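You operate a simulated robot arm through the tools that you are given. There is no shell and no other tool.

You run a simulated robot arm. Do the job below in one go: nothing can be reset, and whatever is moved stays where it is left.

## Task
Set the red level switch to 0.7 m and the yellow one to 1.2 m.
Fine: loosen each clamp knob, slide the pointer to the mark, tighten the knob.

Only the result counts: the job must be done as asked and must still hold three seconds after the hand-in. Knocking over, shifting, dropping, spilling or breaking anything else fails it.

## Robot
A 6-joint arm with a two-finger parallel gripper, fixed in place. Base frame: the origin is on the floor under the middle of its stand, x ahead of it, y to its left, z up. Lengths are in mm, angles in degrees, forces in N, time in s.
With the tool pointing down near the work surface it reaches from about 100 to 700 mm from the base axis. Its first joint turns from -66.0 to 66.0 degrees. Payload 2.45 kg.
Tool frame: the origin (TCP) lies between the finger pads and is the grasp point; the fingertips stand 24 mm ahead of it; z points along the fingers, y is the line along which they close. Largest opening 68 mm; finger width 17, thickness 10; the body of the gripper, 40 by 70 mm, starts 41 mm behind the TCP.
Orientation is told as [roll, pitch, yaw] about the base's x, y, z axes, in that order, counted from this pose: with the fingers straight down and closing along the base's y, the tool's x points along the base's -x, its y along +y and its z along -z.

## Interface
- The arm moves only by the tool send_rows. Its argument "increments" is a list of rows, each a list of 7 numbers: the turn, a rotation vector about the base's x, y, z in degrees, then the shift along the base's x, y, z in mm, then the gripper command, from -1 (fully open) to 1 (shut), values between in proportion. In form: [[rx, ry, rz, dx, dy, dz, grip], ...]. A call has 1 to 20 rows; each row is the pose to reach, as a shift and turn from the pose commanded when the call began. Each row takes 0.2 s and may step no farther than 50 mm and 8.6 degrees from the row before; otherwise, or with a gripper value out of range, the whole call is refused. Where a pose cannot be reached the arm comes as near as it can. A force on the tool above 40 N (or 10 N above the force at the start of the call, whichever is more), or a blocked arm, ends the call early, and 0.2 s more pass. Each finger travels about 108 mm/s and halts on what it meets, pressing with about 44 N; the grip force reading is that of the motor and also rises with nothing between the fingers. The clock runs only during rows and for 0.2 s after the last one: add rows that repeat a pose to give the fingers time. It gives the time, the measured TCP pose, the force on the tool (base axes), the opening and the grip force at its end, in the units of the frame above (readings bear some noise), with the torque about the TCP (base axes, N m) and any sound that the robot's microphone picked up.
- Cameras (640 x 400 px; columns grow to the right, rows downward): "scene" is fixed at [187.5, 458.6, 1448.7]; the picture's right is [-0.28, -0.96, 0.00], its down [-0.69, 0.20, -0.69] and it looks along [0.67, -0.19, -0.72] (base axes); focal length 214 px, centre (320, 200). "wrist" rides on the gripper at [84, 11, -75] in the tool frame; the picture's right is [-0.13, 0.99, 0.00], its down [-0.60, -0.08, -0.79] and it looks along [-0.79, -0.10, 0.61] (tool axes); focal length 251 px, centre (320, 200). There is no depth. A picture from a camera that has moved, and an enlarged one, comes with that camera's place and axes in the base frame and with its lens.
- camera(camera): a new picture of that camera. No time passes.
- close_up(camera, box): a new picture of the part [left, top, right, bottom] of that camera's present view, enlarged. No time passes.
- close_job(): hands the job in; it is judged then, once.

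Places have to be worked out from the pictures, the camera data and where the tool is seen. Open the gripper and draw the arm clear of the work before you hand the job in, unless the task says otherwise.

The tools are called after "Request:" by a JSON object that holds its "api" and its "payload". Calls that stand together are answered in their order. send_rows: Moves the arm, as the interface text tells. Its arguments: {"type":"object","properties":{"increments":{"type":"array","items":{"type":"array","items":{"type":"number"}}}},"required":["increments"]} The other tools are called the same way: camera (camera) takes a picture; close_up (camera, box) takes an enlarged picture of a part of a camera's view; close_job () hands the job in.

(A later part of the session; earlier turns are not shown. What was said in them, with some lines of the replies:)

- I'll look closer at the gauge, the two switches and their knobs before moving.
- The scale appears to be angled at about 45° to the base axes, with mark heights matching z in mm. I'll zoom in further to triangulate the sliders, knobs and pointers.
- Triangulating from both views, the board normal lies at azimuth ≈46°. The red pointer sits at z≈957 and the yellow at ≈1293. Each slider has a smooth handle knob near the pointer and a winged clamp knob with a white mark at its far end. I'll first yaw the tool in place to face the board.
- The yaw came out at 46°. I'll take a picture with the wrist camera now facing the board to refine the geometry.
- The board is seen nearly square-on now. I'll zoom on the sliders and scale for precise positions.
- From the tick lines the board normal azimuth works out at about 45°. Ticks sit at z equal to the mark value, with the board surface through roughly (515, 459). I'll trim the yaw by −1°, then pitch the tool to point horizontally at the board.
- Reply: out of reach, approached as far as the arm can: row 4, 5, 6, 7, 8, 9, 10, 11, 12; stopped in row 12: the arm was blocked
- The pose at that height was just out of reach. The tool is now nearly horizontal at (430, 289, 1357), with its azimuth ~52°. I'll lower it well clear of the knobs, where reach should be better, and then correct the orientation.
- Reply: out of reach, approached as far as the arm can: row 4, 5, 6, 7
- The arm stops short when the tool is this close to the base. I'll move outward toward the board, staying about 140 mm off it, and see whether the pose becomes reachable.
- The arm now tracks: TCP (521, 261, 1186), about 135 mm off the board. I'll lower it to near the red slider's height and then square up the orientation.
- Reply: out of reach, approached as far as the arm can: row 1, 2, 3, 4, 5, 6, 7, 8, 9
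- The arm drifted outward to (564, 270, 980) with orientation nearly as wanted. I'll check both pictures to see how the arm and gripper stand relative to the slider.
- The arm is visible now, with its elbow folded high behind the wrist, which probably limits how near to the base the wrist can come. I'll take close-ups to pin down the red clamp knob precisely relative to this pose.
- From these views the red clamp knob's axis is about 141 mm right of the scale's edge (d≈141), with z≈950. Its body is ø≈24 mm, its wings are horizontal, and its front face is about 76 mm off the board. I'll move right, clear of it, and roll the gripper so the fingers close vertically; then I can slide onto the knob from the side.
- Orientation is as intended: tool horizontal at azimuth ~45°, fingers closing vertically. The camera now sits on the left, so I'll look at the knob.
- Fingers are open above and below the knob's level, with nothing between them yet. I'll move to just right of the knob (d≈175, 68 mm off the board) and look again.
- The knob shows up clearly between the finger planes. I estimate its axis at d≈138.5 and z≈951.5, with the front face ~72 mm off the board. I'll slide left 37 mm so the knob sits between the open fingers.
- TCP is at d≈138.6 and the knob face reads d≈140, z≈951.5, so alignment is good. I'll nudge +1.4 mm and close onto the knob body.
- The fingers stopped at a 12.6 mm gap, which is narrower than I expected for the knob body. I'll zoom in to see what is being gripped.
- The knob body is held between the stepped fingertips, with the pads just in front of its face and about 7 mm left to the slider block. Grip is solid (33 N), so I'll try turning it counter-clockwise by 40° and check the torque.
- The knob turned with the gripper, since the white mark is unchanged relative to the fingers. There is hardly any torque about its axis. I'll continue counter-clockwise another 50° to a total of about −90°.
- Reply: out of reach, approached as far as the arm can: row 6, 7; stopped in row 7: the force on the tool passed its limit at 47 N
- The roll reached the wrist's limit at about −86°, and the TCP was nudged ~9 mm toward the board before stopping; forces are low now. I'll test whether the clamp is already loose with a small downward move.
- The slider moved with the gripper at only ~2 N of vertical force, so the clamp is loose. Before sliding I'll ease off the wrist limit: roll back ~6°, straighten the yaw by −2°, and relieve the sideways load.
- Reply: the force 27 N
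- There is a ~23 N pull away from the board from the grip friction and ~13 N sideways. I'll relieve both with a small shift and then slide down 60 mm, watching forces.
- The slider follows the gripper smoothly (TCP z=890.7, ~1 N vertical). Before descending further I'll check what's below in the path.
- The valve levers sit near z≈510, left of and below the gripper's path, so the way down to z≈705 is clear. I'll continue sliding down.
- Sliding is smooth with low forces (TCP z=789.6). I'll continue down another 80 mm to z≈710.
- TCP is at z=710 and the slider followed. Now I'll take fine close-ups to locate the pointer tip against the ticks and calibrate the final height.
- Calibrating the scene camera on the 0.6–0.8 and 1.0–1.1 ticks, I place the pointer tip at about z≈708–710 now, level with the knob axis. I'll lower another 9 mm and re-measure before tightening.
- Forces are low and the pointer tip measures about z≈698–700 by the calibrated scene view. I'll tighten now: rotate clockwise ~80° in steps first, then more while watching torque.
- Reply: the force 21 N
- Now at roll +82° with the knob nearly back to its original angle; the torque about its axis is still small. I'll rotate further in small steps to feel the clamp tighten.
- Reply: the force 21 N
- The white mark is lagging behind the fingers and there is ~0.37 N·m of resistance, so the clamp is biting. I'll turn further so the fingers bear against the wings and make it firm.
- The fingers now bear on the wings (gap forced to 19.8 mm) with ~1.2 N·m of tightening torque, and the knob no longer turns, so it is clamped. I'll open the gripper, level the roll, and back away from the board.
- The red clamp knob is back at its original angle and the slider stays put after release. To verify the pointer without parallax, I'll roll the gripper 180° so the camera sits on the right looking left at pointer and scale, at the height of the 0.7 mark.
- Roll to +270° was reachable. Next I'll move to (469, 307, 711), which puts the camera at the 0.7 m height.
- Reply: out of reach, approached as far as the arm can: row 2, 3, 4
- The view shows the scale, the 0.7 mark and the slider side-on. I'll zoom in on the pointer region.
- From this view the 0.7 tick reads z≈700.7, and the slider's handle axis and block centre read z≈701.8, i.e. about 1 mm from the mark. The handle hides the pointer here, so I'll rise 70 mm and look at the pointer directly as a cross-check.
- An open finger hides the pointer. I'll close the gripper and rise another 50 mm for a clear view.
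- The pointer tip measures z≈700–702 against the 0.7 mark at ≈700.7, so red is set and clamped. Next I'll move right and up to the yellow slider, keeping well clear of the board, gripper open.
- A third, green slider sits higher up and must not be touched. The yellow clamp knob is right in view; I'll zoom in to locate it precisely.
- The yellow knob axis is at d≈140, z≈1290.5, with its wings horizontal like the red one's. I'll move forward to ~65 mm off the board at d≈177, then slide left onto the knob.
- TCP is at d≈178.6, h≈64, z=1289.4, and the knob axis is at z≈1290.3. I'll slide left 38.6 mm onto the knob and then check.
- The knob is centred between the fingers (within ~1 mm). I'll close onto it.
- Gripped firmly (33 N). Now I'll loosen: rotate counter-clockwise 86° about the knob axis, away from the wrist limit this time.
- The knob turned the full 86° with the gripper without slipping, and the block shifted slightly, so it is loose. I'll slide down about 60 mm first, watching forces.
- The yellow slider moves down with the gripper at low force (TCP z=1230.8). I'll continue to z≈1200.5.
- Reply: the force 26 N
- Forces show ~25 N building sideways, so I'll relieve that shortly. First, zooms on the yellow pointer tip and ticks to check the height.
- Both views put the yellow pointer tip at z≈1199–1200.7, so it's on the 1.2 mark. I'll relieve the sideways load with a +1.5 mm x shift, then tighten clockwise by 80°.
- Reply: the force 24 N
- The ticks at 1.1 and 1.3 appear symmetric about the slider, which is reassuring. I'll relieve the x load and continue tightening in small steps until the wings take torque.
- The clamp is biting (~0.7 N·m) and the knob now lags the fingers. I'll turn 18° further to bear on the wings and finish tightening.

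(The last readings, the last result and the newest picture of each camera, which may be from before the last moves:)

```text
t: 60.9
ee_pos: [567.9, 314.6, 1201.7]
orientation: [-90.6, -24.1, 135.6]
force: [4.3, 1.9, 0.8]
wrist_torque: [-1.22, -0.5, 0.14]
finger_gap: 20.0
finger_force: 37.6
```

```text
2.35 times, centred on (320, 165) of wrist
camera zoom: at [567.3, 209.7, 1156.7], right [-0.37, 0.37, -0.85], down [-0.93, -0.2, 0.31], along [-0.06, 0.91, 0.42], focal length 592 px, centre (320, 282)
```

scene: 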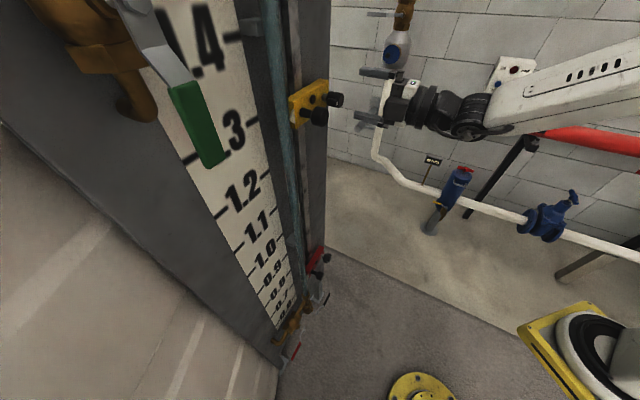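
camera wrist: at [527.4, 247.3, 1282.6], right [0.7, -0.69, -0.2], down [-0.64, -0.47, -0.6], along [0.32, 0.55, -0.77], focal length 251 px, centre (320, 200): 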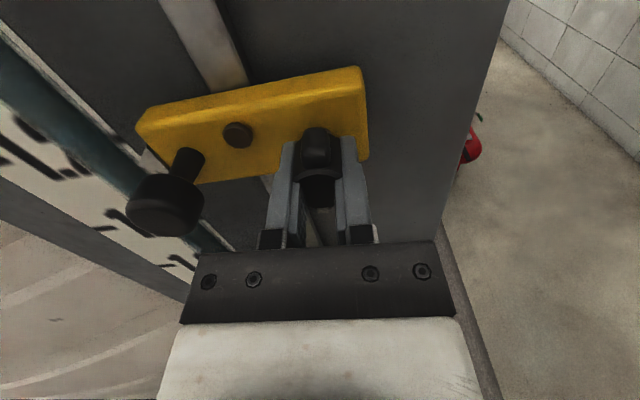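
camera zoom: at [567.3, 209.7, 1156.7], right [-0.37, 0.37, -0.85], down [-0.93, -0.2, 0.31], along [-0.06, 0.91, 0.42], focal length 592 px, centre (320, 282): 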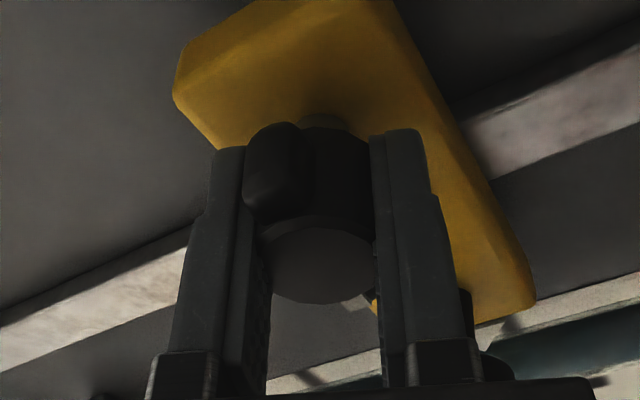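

Same end state as for red: ~1.2 N·m and gap 20 mm, so yellow is clamped tight. I'll open, level the roll, and back off for verification.

Request:
{"api": "send_rows", "payload": {"increments": [[0, 0, 0, 0, 0, 0, 0.2], [0, 0, 0, 0, 0, 0, -1], [0, 0, 0, 0, 0, 0, -1], [-5.6, -5.7, 0, 0, 0, 0, -1], [-11.2, -11.4, 0, 0, 0, 0, -1], [-16.8, -17.1, 0, 0, 0, 0, -1], [-16.8, -17.1, 0, -14, -14, 0, -1], [-16.8, -17.1, 0, -35, -35, 0, -1], [-16.8, -17.1, 0, -50, -50, 0, -1], [-16.8, -17.1, 0, -50, -50, 0, -1]]}}

Request:
{"api": "camera", "payload": {"camera": "wrist"}}

Request:
{"api": "close_up", "payload": {"camera": "scene", "box": [270, 100, 390, 180]}}

Request:
{"api": "close_up", "payload": {"camera": "scene", "box": [280, 145, 320, 175]}}

```text
t: 63.1
ee_pos: [518.6, 264.8, 1200.0]
orientation: [-90.6, -0.1, 135.5]
force: [0.5, 0.5, 0.0]
wrist_torque: [-0.01, 0.01, 0.02]
finger_gap: 68.0
finger_force: 0.1
```

```text
taken
camera wrist: at [525.2, 151.3, 1189.4], right [-0.09, 0.1, -0.99], down [-0.99, -0.14, 0.07], along [-0.14, 0.98, 0.11], focal length 251 px, centre (320, 200)
```

wrist: 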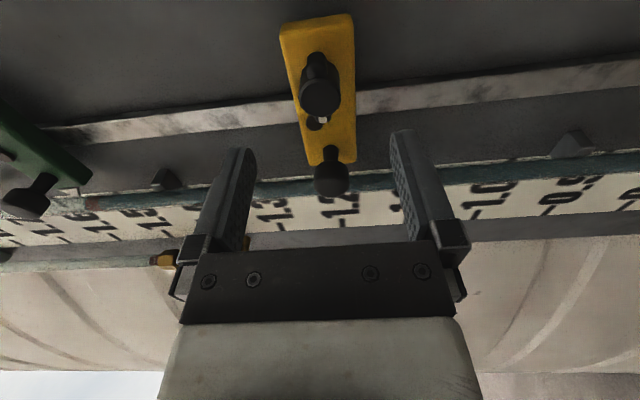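

```text
5.00 times, centred on (330, 140) of scene
camera zoom: at [187.5, 458.6, 1448.7], right [-0.28, -0.96, 0.0], down [-0.69, 0.2, -0.69], along [0.67, -0.19, -0.72], focal length 1072 px, centre (270, 500)
```

zoom: 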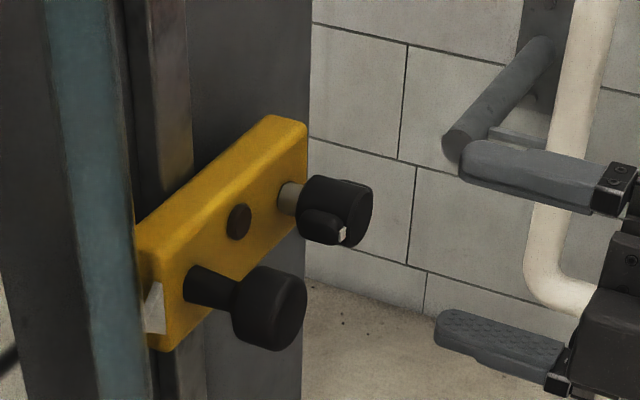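

```text
13.33 times, centred on (300, 160) of scene
camera zoom: at [187.5, 458.6, 1448.7], right [-0.28, -0.96, 0.0], down [-0.69, 0.2, -0.69], along [0.67, -0.19, -0.72], focal length 2860 px, centre (587, 733)
```

zoom: 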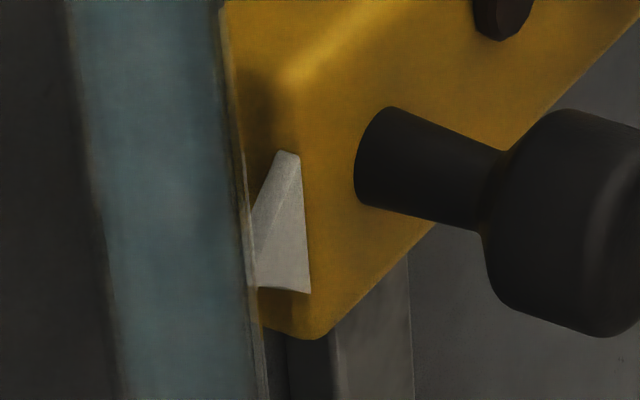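

Yellow stays put, and its knob is back at the original angle. I'll compare the slider axis and the 1.2 tick in this near-level wrist view.

Request:
{"api": "close_up", "payload": {"camera": "wrist", "box": [280, 130, 400, 240]}}

Request:
{"api": "close_up", "payload": {"camera": "wrist", "box": [300, 135, 360, 195]}}

```text
3.64 times, centred on (340, 185) of wrist
camera zoom: at [525.2, 151.3, 1189.4], right [-0.09, 0.1, -0.99], down [-0.99, -0.14, 0.07], along [-0.14, 0.98, 0.11], focal length 914 px, centre (247, 254)
```

zoom: 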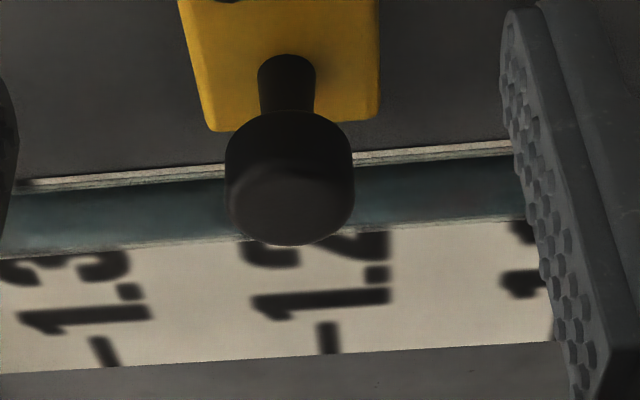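

```text
6.67 times, centred on (330, 165) of wrist
camera zoom: at [525.2, 151.3, 1189.4], right [-0.09, 0.1, -0.99], down [-0.99, -0.14, 0.07], along [-0.14, 0.98, 0.11], focal length 1676 px, centre (253, 433)
```

zoom: 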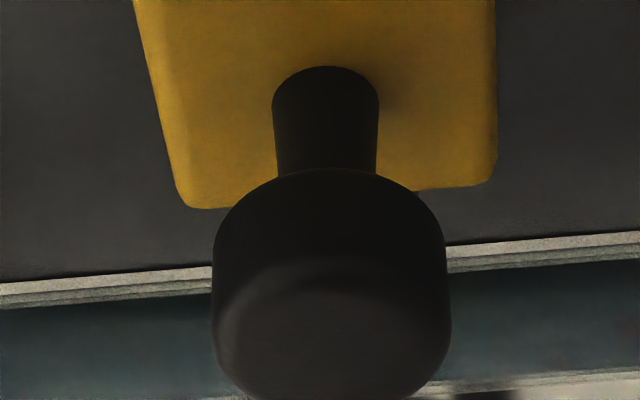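

In this view the 1.2 tick reads z≈1199.9 and the slider axis z≈1201.3. I'll rise with the gripper closed to see the yellow pointer tip directly, as I did for red.

Request:
{"api": "send_rows", "payload": {"increments": [[0, 0, 0, -5, -5, 30, 1], [0, 0, 0, -10, -5, 60, 1], [0, 0, 0, -15, 0, 90, 1], [0, 0, 0, -20, 5, 115, 1], [0, 0, 0, -20, 5, 115, 1]]}}

Request:
{"api": "camera", "payload": {"camera": "wrist"}}

Request:
{"api": "close_up", "payload": {"camera": "wrist", "box": [390, 120, 510, 220]}}

```text
t: 64.3
ee_pos: [498.1, 269.6, 1315.3]
orientation: [-90.5, -0.1, 135.6]
force: [0.4, -0.4, -1.2]
wrist_torque: [-0.01, 0.0, 0.02]
finger_gap: 0.2
finger_force: 24.0
```

```text
taken
camera wrist: at [506.3, 156.6, 1304.7], right [-0.09, 0.1, -0.99], down [-0.99, -0.14, 0.07], along [-0.13, 0.98, 0.11], focal length 251 px, centre (320, 200)
```

wrist: 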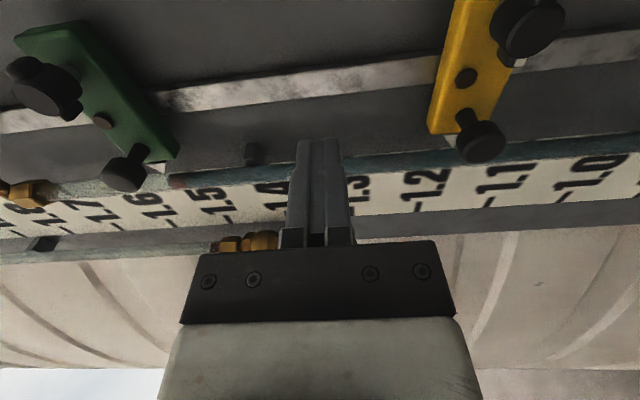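

```text
4.00 times, centred on (450, 170) of wrist
camera zoom: at [506.3, 156.6, 1304.7], right [-0.09, 0.1, -0.99], down [-0.99, -0.14, 0.07], along [-0.13, 0.98, 0.11], focal length 1006 px, centre (-200, 320)
```

zoom: 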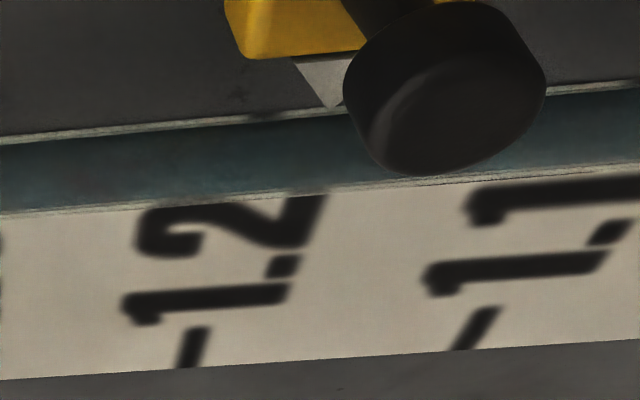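

The yellow pointer tip reads z≈1200–1202 and the 1.2 tick itself 1200.2, so it is on the mark within ~1.5 mm. I'll open the gripper, draw the arm right and back, then inspect both sliders once more.

Request:
{"api": "send_rows", "payload": {"increments": [[0, 0, 0, 14, -24, 0, -1], [0, 0, 0, 28, -47, 0, -1], [0, 0, 0, 42, -70, 0, -1], [0, 0, 0, 42, -70, 0, -1]]}}

Request:
{"api": "camera", "payload": {"camera": "scene"}}

Request:
{"api": "close_up", "payload": {"camera": "scene", "box": [285, 120, 355, 175]}}

Request:
{"api": "close_up", "payload": {"camera": "scene", "box": [285, 240, 345, 285]}}

```text
t: 65.3
ee_pos: [540.8, 199.2, 1314.7]
orientation: [-90.6, -0.2, 135.6]
force: [0.6, 0.7, -0.7]
wrist_torque: [0.04, 0.0, -0.01]
finger_gap: 68.3
finger_force: 0.1
```

```text
taken
```

scene: 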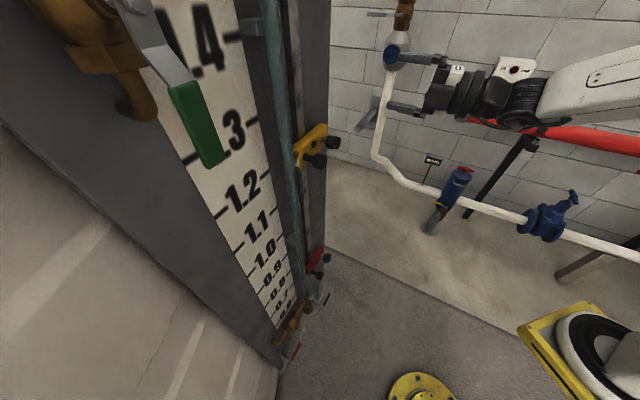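

```text
7.27 times, centred on (320, 148) of scene
camera zoom: at [187.5, 458.6, 1448.7], right [-0.28, -0.96, 0.0], down [-0.69, 0.2, -0.69], along [0.67, -0.19, -0.72], focal length 1560 px, centre (320, 582)
```

zoom: 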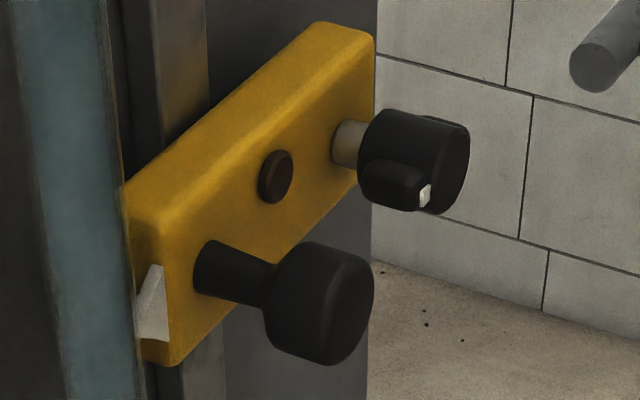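

```text
8.89 times, centred on (315, 262) of scene
camera zoom: at [187.5, 458.6, 1448.7], right [-0.28, -0.96, 0.0], down [-0.69, 0.2, -0.69], along [0.67, -0.19, -0.72], focal length 1906 px, centre (364, -356)
```

zoom: 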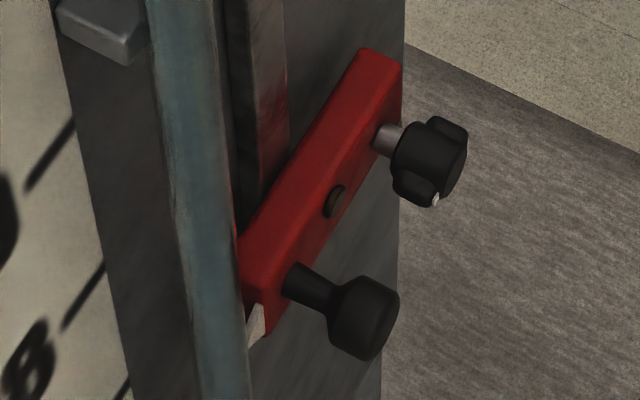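

Both sliders sit at their marks with the clamp knobs back at their tight angle. Nothing else has been touched, and the arm is clear with the gripper open, so I'm handing the job in.

Request:
{"api": "close_job", "payload": {}}

```text
The job is handed in.
```

I set the red level switch to 0.7 m and the yellow one to 1.2 m, and clamped both. The job is handed in, but no pass or fail result came back.

| Switch | Pointer reading (wrist camera) | Nearest tick reading | Clamp |
|---|---|---|---|
| Red | about 0.700–0.702 m | 0.7 mark at 0.7007 m | Tightened to about 1.2 N·m, where it stopped turning |
| Yellow | about 1.200–1.202 m | 1.2 mark at 1.2002 m | Tightened to about 1.2 N·m, where it stopped turning |

- **Accuracy:** both pointers may sit about 1 to 1.5 mm above their marks. I left that, because correcting it would have meant loosening the clamps again.
- **Clamps:** both clamp knobs look to be back at their original angle. Neither slider moved when I let go of it.
- **Surroundings:** nothing else was knocked or shifted as far as the pictures show. The green switch higher up was not touched.
- **Arm:** it is drawn clear of the board with the gripper open.
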